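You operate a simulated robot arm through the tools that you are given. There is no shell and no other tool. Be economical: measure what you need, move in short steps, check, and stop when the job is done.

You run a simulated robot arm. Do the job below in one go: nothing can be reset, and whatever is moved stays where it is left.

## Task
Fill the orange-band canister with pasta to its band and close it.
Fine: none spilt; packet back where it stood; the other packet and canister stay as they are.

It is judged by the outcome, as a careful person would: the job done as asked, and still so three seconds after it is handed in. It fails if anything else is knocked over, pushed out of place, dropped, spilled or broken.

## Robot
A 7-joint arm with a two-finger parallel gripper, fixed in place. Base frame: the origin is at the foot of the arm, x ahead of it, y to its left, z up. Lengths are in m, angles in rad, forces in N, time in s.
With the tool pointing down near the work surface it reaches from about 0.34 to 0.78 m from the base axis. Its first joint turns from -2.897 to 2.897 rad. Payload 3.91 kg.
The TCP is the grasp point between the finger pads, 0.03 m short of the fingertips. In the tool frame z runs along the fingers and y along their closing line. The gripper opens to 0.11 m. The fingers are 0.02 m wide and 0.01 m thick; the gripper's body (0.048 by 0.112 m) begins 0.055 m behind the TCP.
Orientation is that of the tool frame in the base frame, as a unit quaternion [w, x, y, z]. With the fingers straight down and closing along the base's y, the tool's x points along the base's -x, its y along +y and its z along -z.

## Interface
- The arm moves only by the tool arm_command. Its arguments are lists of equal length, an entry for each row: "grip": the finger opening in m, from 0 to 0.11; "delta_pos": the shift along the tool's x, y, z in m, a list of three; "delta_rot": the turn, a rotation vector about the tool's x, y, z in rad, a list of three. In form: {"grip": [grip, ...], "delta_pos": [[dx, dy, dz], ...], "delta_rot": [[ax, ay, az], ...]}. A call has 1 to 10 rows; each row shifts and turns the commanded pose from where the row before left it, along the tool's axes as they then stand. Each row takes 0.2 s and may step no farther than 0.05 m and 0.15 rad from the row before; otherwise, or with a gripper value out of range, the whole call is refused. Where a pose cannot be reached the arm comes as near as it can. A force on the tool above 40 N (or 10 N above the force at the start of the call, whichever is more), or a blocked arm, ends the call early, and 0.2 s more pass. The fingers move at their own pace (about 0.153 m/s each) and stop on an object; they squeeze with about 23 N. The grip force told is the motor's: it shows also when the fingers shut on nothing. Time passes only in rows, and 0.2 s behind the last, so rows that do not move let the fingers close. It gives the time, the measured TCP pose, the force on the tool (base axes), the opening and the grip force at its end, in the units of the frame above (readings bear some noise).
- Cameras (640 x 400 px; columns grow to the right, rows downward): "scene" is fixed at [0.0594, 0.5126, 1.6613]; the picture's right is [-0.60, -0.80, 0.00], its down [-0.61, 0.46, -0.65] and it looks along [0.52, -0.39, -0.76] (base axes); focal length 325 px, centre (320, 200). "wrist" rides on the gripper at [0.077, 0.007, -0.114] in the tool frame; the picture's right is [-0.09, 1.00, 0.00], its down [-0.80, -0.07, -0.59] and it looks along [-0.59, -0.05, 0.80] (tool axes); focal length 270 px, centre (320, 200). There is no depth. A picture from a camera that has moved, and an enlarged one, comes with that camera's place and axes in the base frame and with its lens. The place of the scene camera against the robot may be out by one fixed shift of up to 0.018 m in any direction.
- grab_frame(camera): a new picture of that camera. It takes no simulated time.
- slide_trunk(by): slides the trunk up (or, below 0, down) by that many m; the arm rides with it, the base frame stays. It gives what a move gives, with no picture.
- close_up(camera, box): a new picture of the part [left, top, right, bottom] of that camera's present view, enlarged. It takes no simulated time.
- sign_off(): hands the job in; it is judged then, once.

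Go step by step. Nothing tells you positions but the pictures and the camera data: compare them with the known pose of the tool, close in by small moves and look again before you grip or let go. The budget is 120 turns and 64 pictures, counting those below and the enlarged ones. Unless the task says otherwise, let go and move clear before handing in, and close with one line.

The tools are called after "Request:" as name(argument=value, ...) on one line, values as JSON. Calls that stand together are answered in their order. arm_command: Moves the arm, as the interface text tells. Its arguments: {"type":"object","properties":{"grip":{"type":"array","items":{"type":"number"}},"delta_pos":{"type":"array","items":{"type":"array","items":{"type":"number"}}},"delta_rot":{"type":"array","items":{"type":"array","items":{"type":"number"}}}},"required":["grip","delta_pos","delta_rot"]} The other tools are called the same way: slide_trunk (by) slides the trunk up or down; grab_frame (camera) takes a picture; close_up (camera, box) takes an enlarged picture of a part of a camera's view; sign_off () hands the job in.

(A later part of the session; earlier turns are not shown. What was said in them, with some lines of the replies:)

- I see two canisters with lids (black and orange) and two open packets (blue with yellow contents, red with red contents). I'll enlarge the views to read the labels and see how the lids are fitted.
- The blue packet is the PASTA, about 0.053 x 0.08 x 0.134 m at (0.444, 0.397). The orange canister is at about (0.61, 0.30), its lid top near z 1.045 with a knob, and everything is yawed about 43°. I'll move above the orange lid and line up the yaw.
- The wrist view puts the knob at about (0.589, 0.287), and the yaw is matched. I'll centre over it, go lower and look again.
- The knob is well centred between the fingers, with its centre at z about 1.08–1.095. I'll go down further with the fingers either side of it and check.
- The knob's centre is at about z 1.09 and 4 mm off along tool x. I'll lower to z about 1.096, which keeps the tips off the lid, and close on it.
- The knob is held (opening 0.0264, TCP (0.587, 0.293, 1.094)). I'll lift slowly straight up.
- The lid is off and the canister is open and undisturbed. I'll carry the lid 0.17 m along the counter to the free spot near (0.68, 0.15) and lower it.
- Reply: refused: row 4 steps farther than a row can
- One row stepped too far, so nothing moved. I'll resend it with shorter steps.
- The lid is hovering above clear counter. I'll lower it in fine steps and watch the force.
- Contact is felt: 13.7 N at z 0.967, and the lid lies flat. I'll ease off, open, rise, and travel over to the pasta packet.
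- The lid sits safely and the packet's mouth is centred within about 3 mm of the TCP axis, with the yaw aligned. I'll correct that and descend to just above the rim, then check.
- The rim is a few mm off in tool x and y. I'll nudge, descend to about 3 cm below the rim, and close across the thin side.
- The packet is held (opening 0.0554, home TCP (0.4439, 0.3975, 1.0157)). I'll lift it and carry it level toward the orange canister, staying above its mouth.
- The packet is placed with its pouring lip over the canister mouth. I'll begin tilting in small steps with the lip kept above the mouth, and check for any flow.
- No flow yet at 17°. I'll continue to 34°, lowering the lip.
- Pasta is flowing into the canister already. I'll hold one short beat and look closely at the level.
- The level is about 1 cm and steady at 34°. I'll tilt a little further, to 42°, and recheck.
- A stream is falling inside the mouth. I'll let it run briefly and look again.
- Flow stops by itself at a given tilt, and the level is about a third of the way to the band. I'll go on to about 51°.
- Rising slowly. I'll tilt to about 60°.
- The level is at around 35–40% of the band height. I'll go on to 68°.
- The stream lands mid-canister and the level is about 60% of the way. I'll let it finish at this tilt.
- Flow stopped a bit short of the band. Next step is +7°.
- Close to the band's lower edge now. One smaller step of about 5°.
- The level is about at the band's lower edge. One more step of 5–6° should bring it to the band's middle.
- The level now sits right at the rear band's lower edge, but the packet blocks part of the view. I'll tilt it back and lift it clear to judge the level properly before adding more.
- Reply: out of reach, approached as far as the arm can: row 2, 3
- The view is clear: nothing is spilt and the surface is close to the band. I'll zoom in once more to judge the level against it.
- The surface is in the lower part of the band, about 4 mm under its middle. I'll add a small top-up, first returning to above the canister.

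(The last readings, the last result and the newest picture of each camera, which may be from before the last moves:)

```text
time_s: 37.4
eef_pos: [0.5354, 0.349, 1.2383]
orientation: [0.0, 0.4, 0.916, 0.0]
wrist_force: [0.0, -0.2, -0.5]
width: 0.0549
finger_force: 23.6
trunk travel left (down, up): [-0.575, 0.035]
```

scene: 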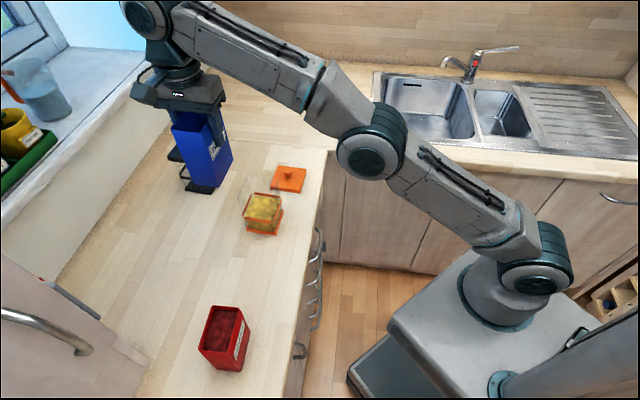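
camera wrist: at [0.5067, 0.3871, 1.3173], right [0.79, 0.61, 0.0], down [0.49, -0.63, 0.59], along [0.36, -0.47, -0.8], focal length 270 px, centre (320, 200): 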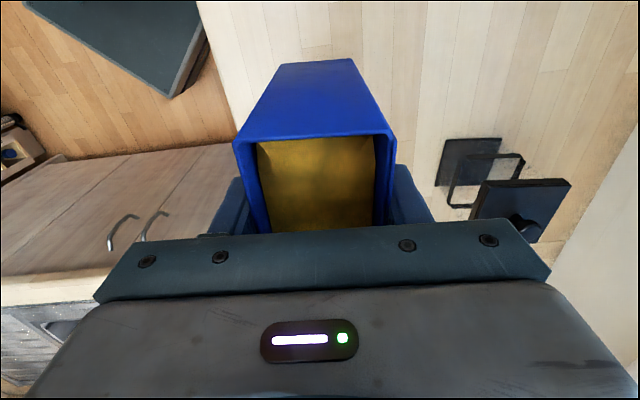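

Request:
arm_command(grip=[0.03, 0.03, 0.03, 0.03, 0.03, 0.03, 0.03, 0.03, 0.03, 0.03], delta_pos=[[-0.004, 0, 0.01], [-0.0054, 0, 0.0093], [-0.0067, 0, 0.0084], [-0.0079, 0, 0.0073], [-0.0089, 0, 0.0061], [-0.0097, 0, 0.0047], [-0.0103, 0, 0.0032], [-0.0106, 0, 0.0016], [-0.0108, 0, 0.0001], [-0.0107, 0, -0.0016]], delta_rot=[[0, 0.143, 0], [0, 0.149, 0], [0, 0.149, 0], [0, 0.149, 0], [0, 0.149, 0], [0, 0.149, 0], [0, 0.149, 0], [0, 0.149, 0], [0, 0.149, 0], [0, 0.149, 0]])

Request:
close_up(camera="scene", box=[235, 170, 295, 225])

```text
time_s: 39.6
eef_pos: [0.5619, 0.3189, 1.139]
orientation: [-0.62, 0.295, 0.675, 0.271]
wrist_force: [-0.4, 0.3, -0.9]
width: 0.0545
finger_force: 23.1
trunk travel left (down, up): [-0.575, 0.035]
```

```text
7.27 times, centred on (265, 198) of scene
camera zoom: at [0.0594, 0.5126, 1.6613], right [-0.6, -0.8, 0.0], down [-0.61, 0.46, -0.65], along [0.52, -0.39, -0.76], focal length 2363 px, centre (720, 218)
```

zoom: 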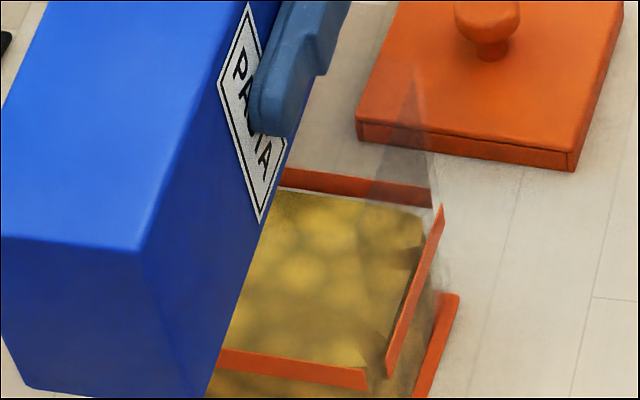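

The level is unchanged at the same tilt, as expected. I'll add about 4.5°.

Request:
arm_command(grip=[0.03, 0.03, 0.03, 0.03, 0.03, 0.03], delta_pos=[[0.0022, 0, -0.0032], [0, 0, 0], [0, 0, 0], [0, 0, 0], [0, 0, 0], [0, 0, 0]], delta_rot=[[0, 0.08, 0], [0, 0, 0], [0, 0, 0], [0, 0, 0], [0, 0, 0], [0, 0, 0]])

Request:
close_up(camera="scene", box=[235, 170, 295, 225])

```text
time_s: 41.0
eef_pos: [0.5632, 0.3175, 1.1417]
orientation: [-0.647, 0.282, 0.65, 0.281]
wrist_force: [0.6, -0.8, -2.1]
width: 0.0547
finger_force: 23.1
trunk travel left (down, up): [-0.575, 0.035]
```

```text
7.27 times, centred on (265, 198) of scene
camera zoom: at [0.0594, 0.5126, 1.6613], right [-0.6, -0.8, 0.0], down [-0.61, 0.46, -0.65], along [0.52, -0.39, -0.76], focal length 2363 px, centre (720, 218)
```

zoom: 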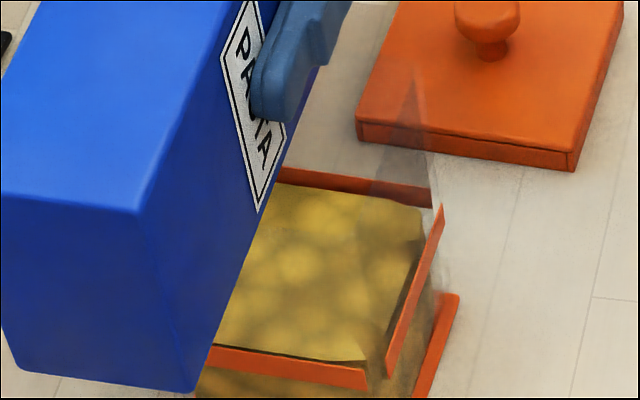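

The near edge is now just at the band and the surface lies level with the band's middle. I'll tilt back upright and lift away.

Request:
arm_command(grip=[0.03, 0.03, 0.03, 0.03, 0.03, 0.03, 0.03, 0.03, 0.03, 0.03], delta_pos=[[0.01, 0, 0.0039], [0.0105, 0, 0.0024], [0.0107, 0, 0.0008], [0.0107, 0, -0.0008], [0.0105, 0, -0.0024], [0.01, 0, -0.0039], [0.0093, 0, -0.0054], [0.0084, 0, -0.0067], [0.0073, 0, -0.0079], [0.0061, 0, -0.0089]], delta_rot=[[0, -0.149, 0], [0, -0.149, 0], [0, -0.149, 0], [0, -0.149, 0], [0, -0.149, 0], [0, -0.149, 0], [0, -0.149, 0], [0, -0.149, 0], [0, -0.149, 0], [0, -0.149, 0]])

Request:
arm_command(grip=[0.03, 0.03], delta_pos=[[0, 0, 0], [0, 0, 0]], delta_rot=[[0, -0.074, 0], [0, 0, 0]])

```text
time_s: 43.2
eef_pos: [0.5362, 0.3455, 1.2429]
orientation: [-0.033, 0.398, 0.917, 0.014]
wrist_force: [0.6, 0.0, -0.7]
width: 0.0548
finger_force: 22.9
trunk travel left (down, up): [-0.575, 0.035]
```

```text
time_s: 43.8
eef_pos: [0.536, 0.3459, 1.2434]
orientation: [0.001, 0.4, 0.917, 0.0]
wrist_force: [0.5, -0.5, -0.9]
width: 0.0547
finger_force: 22.7
trunk travel left (down, up): [-0.575, 0.035]
```

Upright again. I'll carry the packet back over its original spot and lower partway.

Request:
arm_command(grip=[0.03, 0.03, 0.03, 0.03, 0.03, 0.03, 0.03, 0.03, 0.03], delta_pos=[[0.0335, -0.0108, 0], [0.0335, -0.0108, 0], [0.0335, -0.0109, 0], [0, 0, 0.04], [0, 0, 0.045], [0, 0, 0.045], [0, 0, 0.04], [0, 0, 0.02], [0, 0, 0]], delta_rot=[[0, 0, 0], [0, 0, 0], [0, 0, 0], [0, 0, 0], [0, 0, 0], [0, 0, 0], [0, 0, 0], [0, 0, 0], [0, 0, 0]])

Request:
grab_frame(camera="scene")

Request:
grab_frame(camera="wrist")

```text
time_s: 45.8
eef_pos: [0.4436, 0.3961, 1.0528]
orientation: [0.0, 0.399, 0.917, 0.0]
wrist_force: [0.9, -0.6, -1.4]
width: 0.0544
finger_force: 22.7
trunk travel left (down, up): [-0.575, 0.035]
```

```text
23 pictures are left
```

scene: 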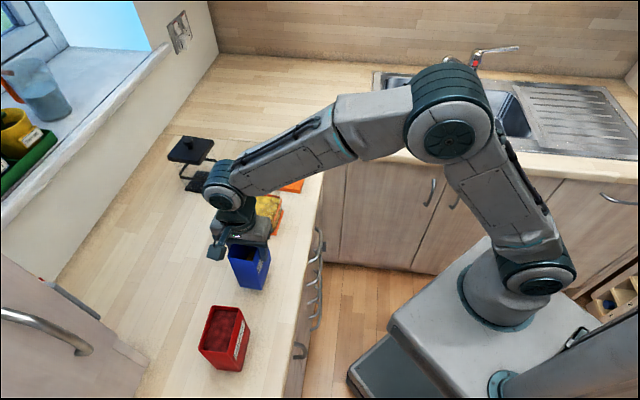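

```text
22 pictures are left
camera wrist: at [0.3958, 0.4575, 1.1677], right [0.79, 0.61, 0.0], down [0.49, -0.63, 0.59], along [0.37, -0.47, -0.8], focal length 270 px, centre (320, 200)
```

wrist: 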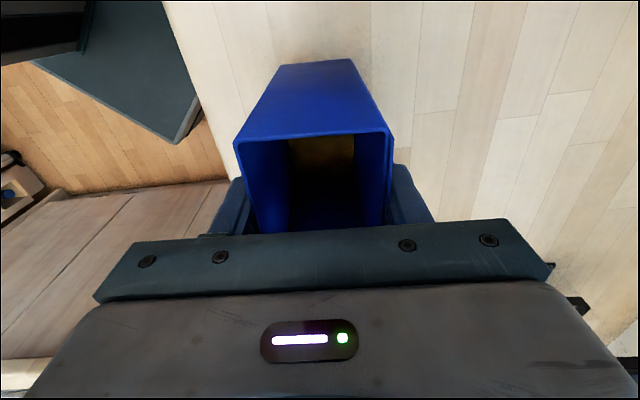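

There is no slip in the grip. I'll lower the last 3.7 cm gently.

Request:
arm_command(grip=[0.03, 0.03, 0.03, 0.03, 0.03], delta_pos=[[0, 0.001, 0.018], [0, 0, 0.01], [0, 0, 0.005], [0, 0, 0.003], [0, 0, 0]], delta_rot=[[0, 0, 0], [0, 0, 0], [0, 0, 0], [0, 0, 0], [0, 0, 0]])

```text
time_s: 47.0
eef_pos: [0.4432, 0.398, 1.0174]
orientation: [0.0, 0.399, 0.917, 0.001]
wrist_force: [-0.7, -0.4, 8.0]
width: 0.0548
finger_force: 22.8
trunk travel left (down, up): [-0.575, 0.035]
```

The packet is standing on the counter (8 N contact) at its home position. I'll release, rise, and check.

Request:
arm_command(grip=[0.06, 0.08, 0.11, 0.11, 0.11, 0.11, 0.11, 0.11, 0.11], delta_pos=[[0, 0, -0.0005], [0, 0, 0], [0, 0, 0], [0, 0, -0.02], [0, 0, -0.04], [0, 0, -0.045], [0, 0, -0.045], [0, 0, -0.045], [0, 0, 0]], delta_rot=[[0, 0, 0], [0, 0, 0], [0, 0, 0], [0, 0, 0], [0, 0, 0], [0, 0, 0], [0, 0, 0], [0, 0, 0], [0, 0, 0]])

Request:
arm_command(grip=[0.11, 0.11, 0.11, 0.11, 0.11, 0.11, 0.11, 0.11, 0.11], delta_pos=[[-0.045, 0.001, 0], [-0.045, 0.001, 0], [-0.045, 0.001, 0], [-0.045, 0.001, 0], [-0.045, 0, 0], [-0.045, 0, 0], [-0.045, 0, 0], [-0.027, 0, 0], [0, 0, 0]], delta_rot=[[0, 0, 0], [0, 0, 0], [0, 0, 0], [0, 0, 0], [0, 0, 0], [0, 0, 0], [0, 0, 0], [0, 0, 0], [0, 0, 0]])

Request:
close_up(camera="scene", box=[180, 160, 320, 380])

Request:
grab_frame(camera="wrist")

```text
time_s: 49.0
eef_pos: [0.4452, 0.3982, 1.2115]
orientation: [-0.001, 0.399, 0.917, 0.0]
wrist_force: [-0.5, -0.6, -0.3]
width: 0.1101
finger_force: 0.0
trunk travel left (down, up): [-0.575, 0.035]
```

```text
time_s: 51.0
eef_pos: [0.6805, 0.15, 1.2126]
orientation: [0.0, 0.399, 0.917, 0.0]
wrist_force: [0.3, 1.2, 0.1]
width: 0.1099
finger_force: 0.1
trunk travel left (down, up): [-0.575, 0.035]
```

```text
1.82 times, centred on (250, 270) of scene
camera zoom: at [0.0594, 0.5126, 1.6613], right [-0.6, -0.8, 0.0], down [-0.61, 0.46, -0.65], along [0.52, -0.39, -0.76], focal length 591 px, centre (447, 73)
```

zoom: 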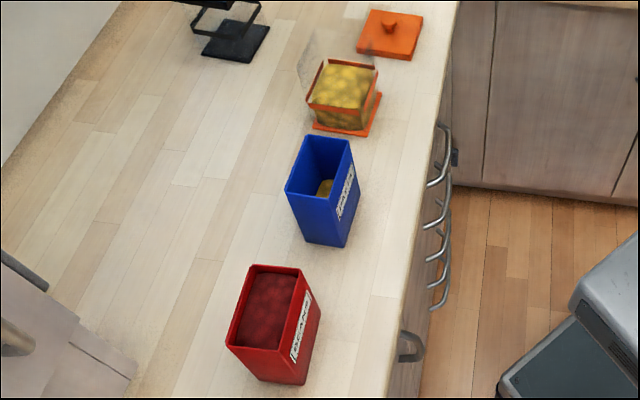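

```text
20 pictures are left
camera wrist: at [0.633, 0.2103, 1.3273], right [0.79, 0.61, 0.0], down [0.49, -0.63, 0.59], along [0.37, -0.47, -0.8], focal length 270 px, centre (320, 200)
```

wrist: 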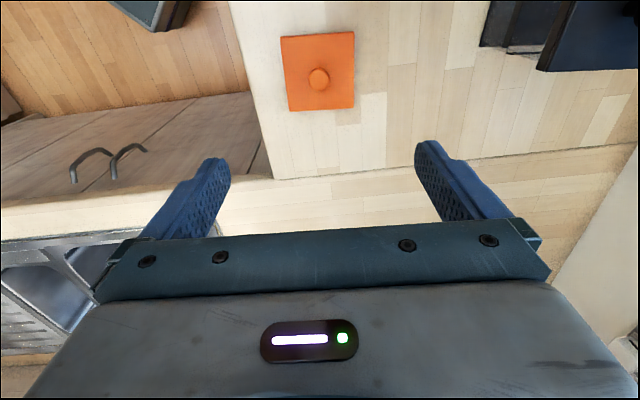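

The packet stands back on its spot with nothing spilt. Next I'll descend to the lid's knob and grip it as before, and also check the level.

Request:
arm_command(grip=[0.11, 0.11, 0.11, 0.11, 0.11, 0.11, 0.11], delta_pos=[[0.0012, -0.0012, 0.045], [0, 0, 0.045], [0, 0, 0.045], [0, 0, 0.045], [0, 0, 0.045], [0, 0, 0.019], [0, 0, 0]], delta_rot=[[0, 0, 0], [0, 0, 0], [0, 0, 0], [0, 0, 0], [0, 0, 0], [0, 0, 0], [0, 0, 0]])

Request:
arm_command(grip=[0.08, 0.05, 0.02, 0.0, 0.0, 0.0], delta_pos=[[0, 0, 0], [0, 0, 0], [0, 0, 0], [0, 0, 0], [0, 0, 0], [0, 0, 0]], delta_rot=[[0, 0, 0], [0, 0, 0], [0, 0, 0], [0, 0, 0], [0, 0, 0], [0, 0, 0]])

Request:
grab_frame(camera="wrist")

Request:
close_up(camera="scene", box=[225, 170, 305, 240])

```text
time_s: 52.6
eef_pos: [0.679, 0.1498, 0.9686]
orientation: [0.0, 0.4, 0.916, 0.0]
wrist_force: [0.8, 0.2, -0.6]
width: 0.1098
finger_force: 0.0
trunk travel left (down, up): [-0.575, 0.035]
```

```text
time_s: 54.0
eef_pos: [0.6791, 0.1491, 0.9677]
orientation: [0.0, 0.4, 0.917, 0.0]
wrist_force: [-0.1, 0.4, -0.6]
width: 0.0262
finger_force: 22.9
trunk travel left (down, up): [-0.575, 0.035]
```

```text
19 pictures are left
camera wrist: at [0.6315, 0.21, 1.0838], right [0.79, 0.61, 0.0], down [0.49, -0.63, 0.59], along [0.36, -0.47, -0.8], focal length 270 px, centre (320, 200)
```

wrist: 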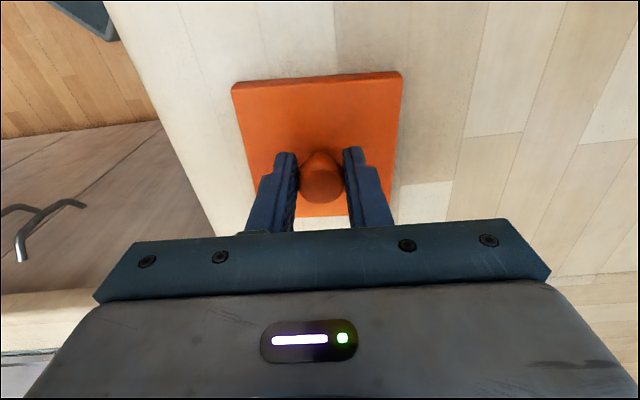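

```text
5.71 times, centred on (265, 205) of scene
camera zoom: at [0.0594, 0.5126, 1.6613], right [-0.6, -0.8, 0.0], down [-0.61, 0.46, -0.65], along [0.52, -0.39, -0.76], focal length 1856 px, centre (634, 171)
```

zoom: 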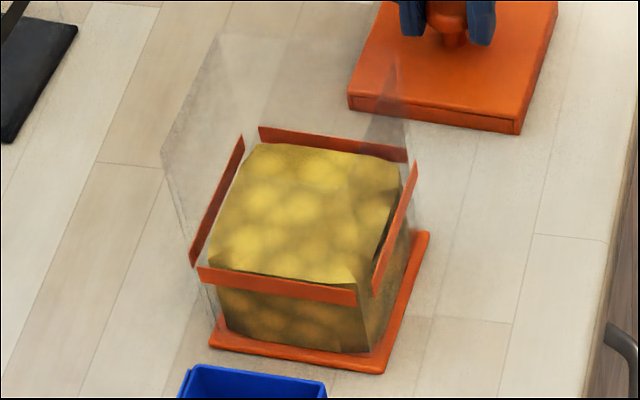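

The pasta is level with the band, and the lid is gripped exactly as when it was lifted. I'll raise it, go back over the canister, and lower to just above the seat.

Request:
arm_command(grip=[0, 0, 0, 0, 0, 0, 0], delta_pos=[[0, 0, -0.015], [0, 0, -0.045], [0, 0, -0.045], [0, 0, -0.045], [0, 0, -0.045], [0, 0, -0.045], [0, 0, -0.005]], delta_rot=[[0, 0, 0], [0, 0, 0], [0, 0, 0], [0, 0, 0], [0, 0, 0], [0, 0, 0], [0, 0, 0]])

Request:
arm_command(grip=[0, 0, 0, 0, 0, 0, 0, 0], delta_pos=[[0.042, 0.0076, 0], [0.042, 0.0076, 0], [0.042, 0.0076, 0], [0.0423, 0.0077, 0], [0, 0, 0.03], [0, 0, 0.03], [0, 0, 0.02], [0, 0, 0]], delta_rot=[[0, 0, 0], [0, 0, 0], [0, 0, 0], [0, 0, 0], [0, 0, 0], [0, 0, 0], [0, 0, 0], [0, 0, 0]])

Request:
close_up(camera="scene", box=[200, 120, 320, 245])

```text
time_s: 55.6
eef_pos: [0.6784, 0.1489, 1.2134]
orientation: [0.0, 0.4, 0.917, -0.001]
wrist_force: [-0.6, 0.3, 0.3]
width: 0.0264
finger_force: 23.0
trunk travel left (down, up): [-0.575, 0.035]
```

```text
time_s: 57.4
eef_pos: [0.5849, 0.2943, 1.1318]
orientation: [0.0, 0.399, 0.917, 0.0]
wrist_force: [-0.2, 0.4, -0.4]
width: 0.0264
finger_force: 23.0
trunk travel left (down, up): [-0.575, 0.035]
```

```text
3.20 times, centred on (260, 182) of scene
camera zoom: at [0.0594, 0.5126, 1.6613], right [-0.6, -0.8, 0.0], down [-0.61, 0.46, -0.65], along [0.52, -0.39, -0.76], focal length 1040 px, centre (512, 256)
```

zoom: 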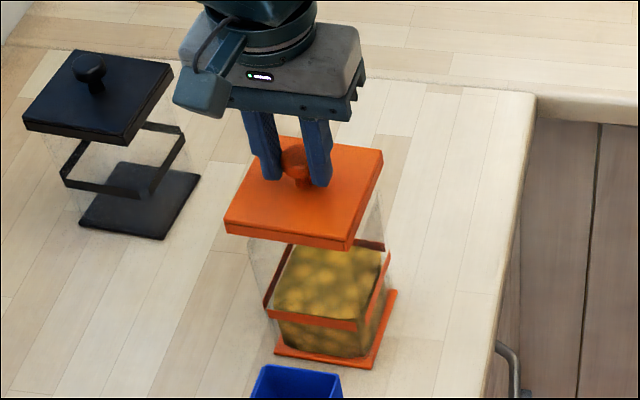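

The lid is centred above the canister. After a 2 mm correction I'll lower gently to the seat.

Request:
arm_command(grip=[0, 0, 0, 0, 0, 0], delta_pos=[[-0.002, 0.0008, 0.01], [0, 0, 0.01], [0, 0, 0.007], [0, 0, 0.005], [0, 0, 0.003], [0, 0, 0]], delta_rot=[[0, 0, 0], [0, 0, 0], [0, 0, 0], [0, 0, 0], [0, 0, 0], [0, 0, 0]])

```text
time_s: 58.8
eef_pos: [0.587, 0.2922, 1.0974]
orientation: [-0.001, 0.399, 0.917, -0.002]
wrist_force: [-0.9, -1.8, 4.2]
width: 0.0267
finger_force: 22.7
trunk travel left (down, up): [-0.575, 0.035]
```

Light contact 3 mm above the seated height. I'll press gently down those last millimetres.

Request:
arm_command(grip=[0, 0, 0, 0], delta_pos=[[0, 0, 0.0015], [0, 0, 0.0015], [0, 0, 0], [0, 0, 0]], delta_rot=[[0, 0, 0], [0, 0, 0], [0, 0, 0], [0, 0, 0]])

Request:
close_up(camera="scene", box=[215, 140, 305, 245])

```text
time_s: 59.8
eef_pos: [0.588, 0.2935, 1.0955]
orientation: [0.0, 0.4, 0.917, -0.001]
wrist_force: [-1.2, 0.6, 4.8]
width: 0.0266
finger_force: 22.3
trunk travel left (down, up): [-0.575, 0.035]
```

```text
3.81 times, centred on (260, 192) of scene
camera zoom: at [0.0594, 0.5126, 1.6613], right [-0.6, -0.8, 0.0], down [-0.61, 0.46, -0.65], along [0.52, -0.39, -0.76], focal length 1238 px, centre (549, 229)
```

zoom: 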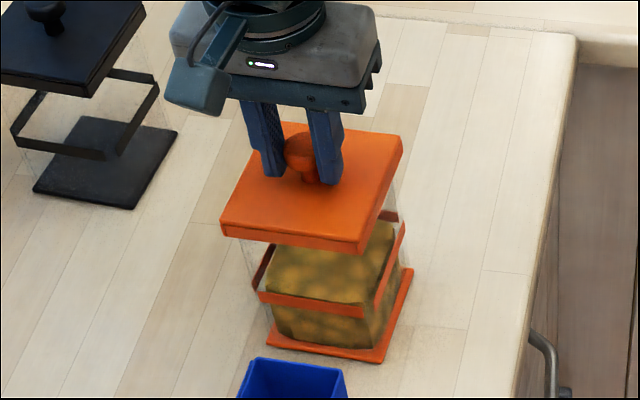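

It appears seated. I'll press another 1.5 mm and see whether the force builds.

Request:
arm_command(grip=[0, 0, 0], delta_pos=[[0, 0, 0.0015], [0, 0, 0.001], [0, 0, 0]], delta_rot=[[0, 0, 0], [0, 0, 0], [0, 0, 0]])

```text
time_s: 60.6
eef_pos: [0.5866, 0.2916, 1.0934]
orientation: [0.002, 0.4, 0.916, 0.0]
wrist_force: [-3.3, -2.0, 10.9]
width: 0.0262
finger_force: 23.0
trunk travel left (down, up): [-0.575, 0.035]
```

The force built to 11 N at z 1.093, which matches the original seated height, so the lid is home. I'll ease off, open and rise.

Request:
arm_command(grip=[0, 0.04, 0.07, 0.1, 0.11, 0.11, 0.11, 0.11, 0.11], delta_pos=[[0, 0, -0.0015], [0, 0, 0], [0, 0, 0], [0, 0, 0], [0, 0, -0.02], [0, 0, -0.045], [0, 0, -0.045], [0, 0, -0.04], [0, 0, 0]], delta_rot=[[0, 0, 0], [0, 0, 0], [0, 0, 0], [0, 0, 0], [0, 0, 0], [0, 0, 0], [0, 0, 0], [0, 0, 0], [0, 0, 0]])

Request:
close_up(camera="scene", box=[150, 120, 310, 220])

Request:
grab_frame(camera="wrist")

Request:
grab_frame(camera="scene")

```text
time_s: 62.6
eef_pos: [0.5865, 0.2918, 1.2429]
orientation: [0.0, 0.399, 0.917, 0.0]
wrist_force: [-0.6, 0.3, 1.3]
width: 0.1101
finger_force: 0.1
trunk travel left (down, up): [-0.575, 0.035]
```

```text
4.00 times, centred on (230, 170) of scene
camera zoom: at [0.0594, 0.5126, 1.6613], right [-0.6, -0.8, 0.0], down [-0.61, 0.46, -0.65], along [0.52, -0.39, -0.76], focal length 1300 px, centre (680, 320)
```

zoom: 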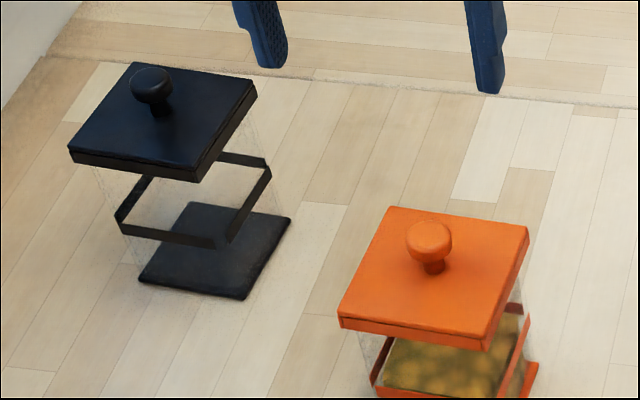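

```text
14 pictures are left
camera wrist: at [0.5397, 0.3538, 1.3592], right [0.79, 0.61, 0.0], down [0.49, -0.63, 0.59], along [0.36, -0.47, -0.8], focal length 270 px, centre (320, 200)
```

wrist: 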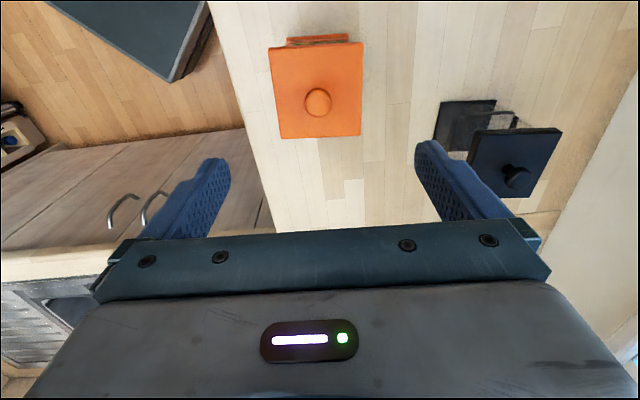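

```text
13 pictures are left
```

scene: 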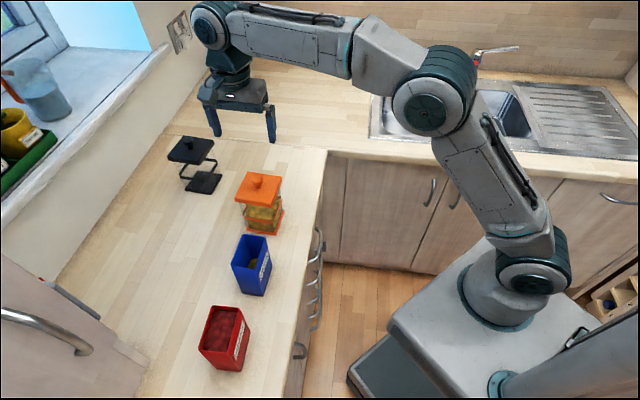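

The lid is seated as it was at the start, the pasta is at the band, and the packet, beans and black canister stand where they began. Nothing is spilt and the gripper is open and clear, so I'm handing in.

Request:
sign_off()

```text
The job is handed in.
```

The orange-band canister is filled with pasta to its band and closed, the packet is back on its spot, nothing was spilt, and the beans packet and black canister weren't touched.
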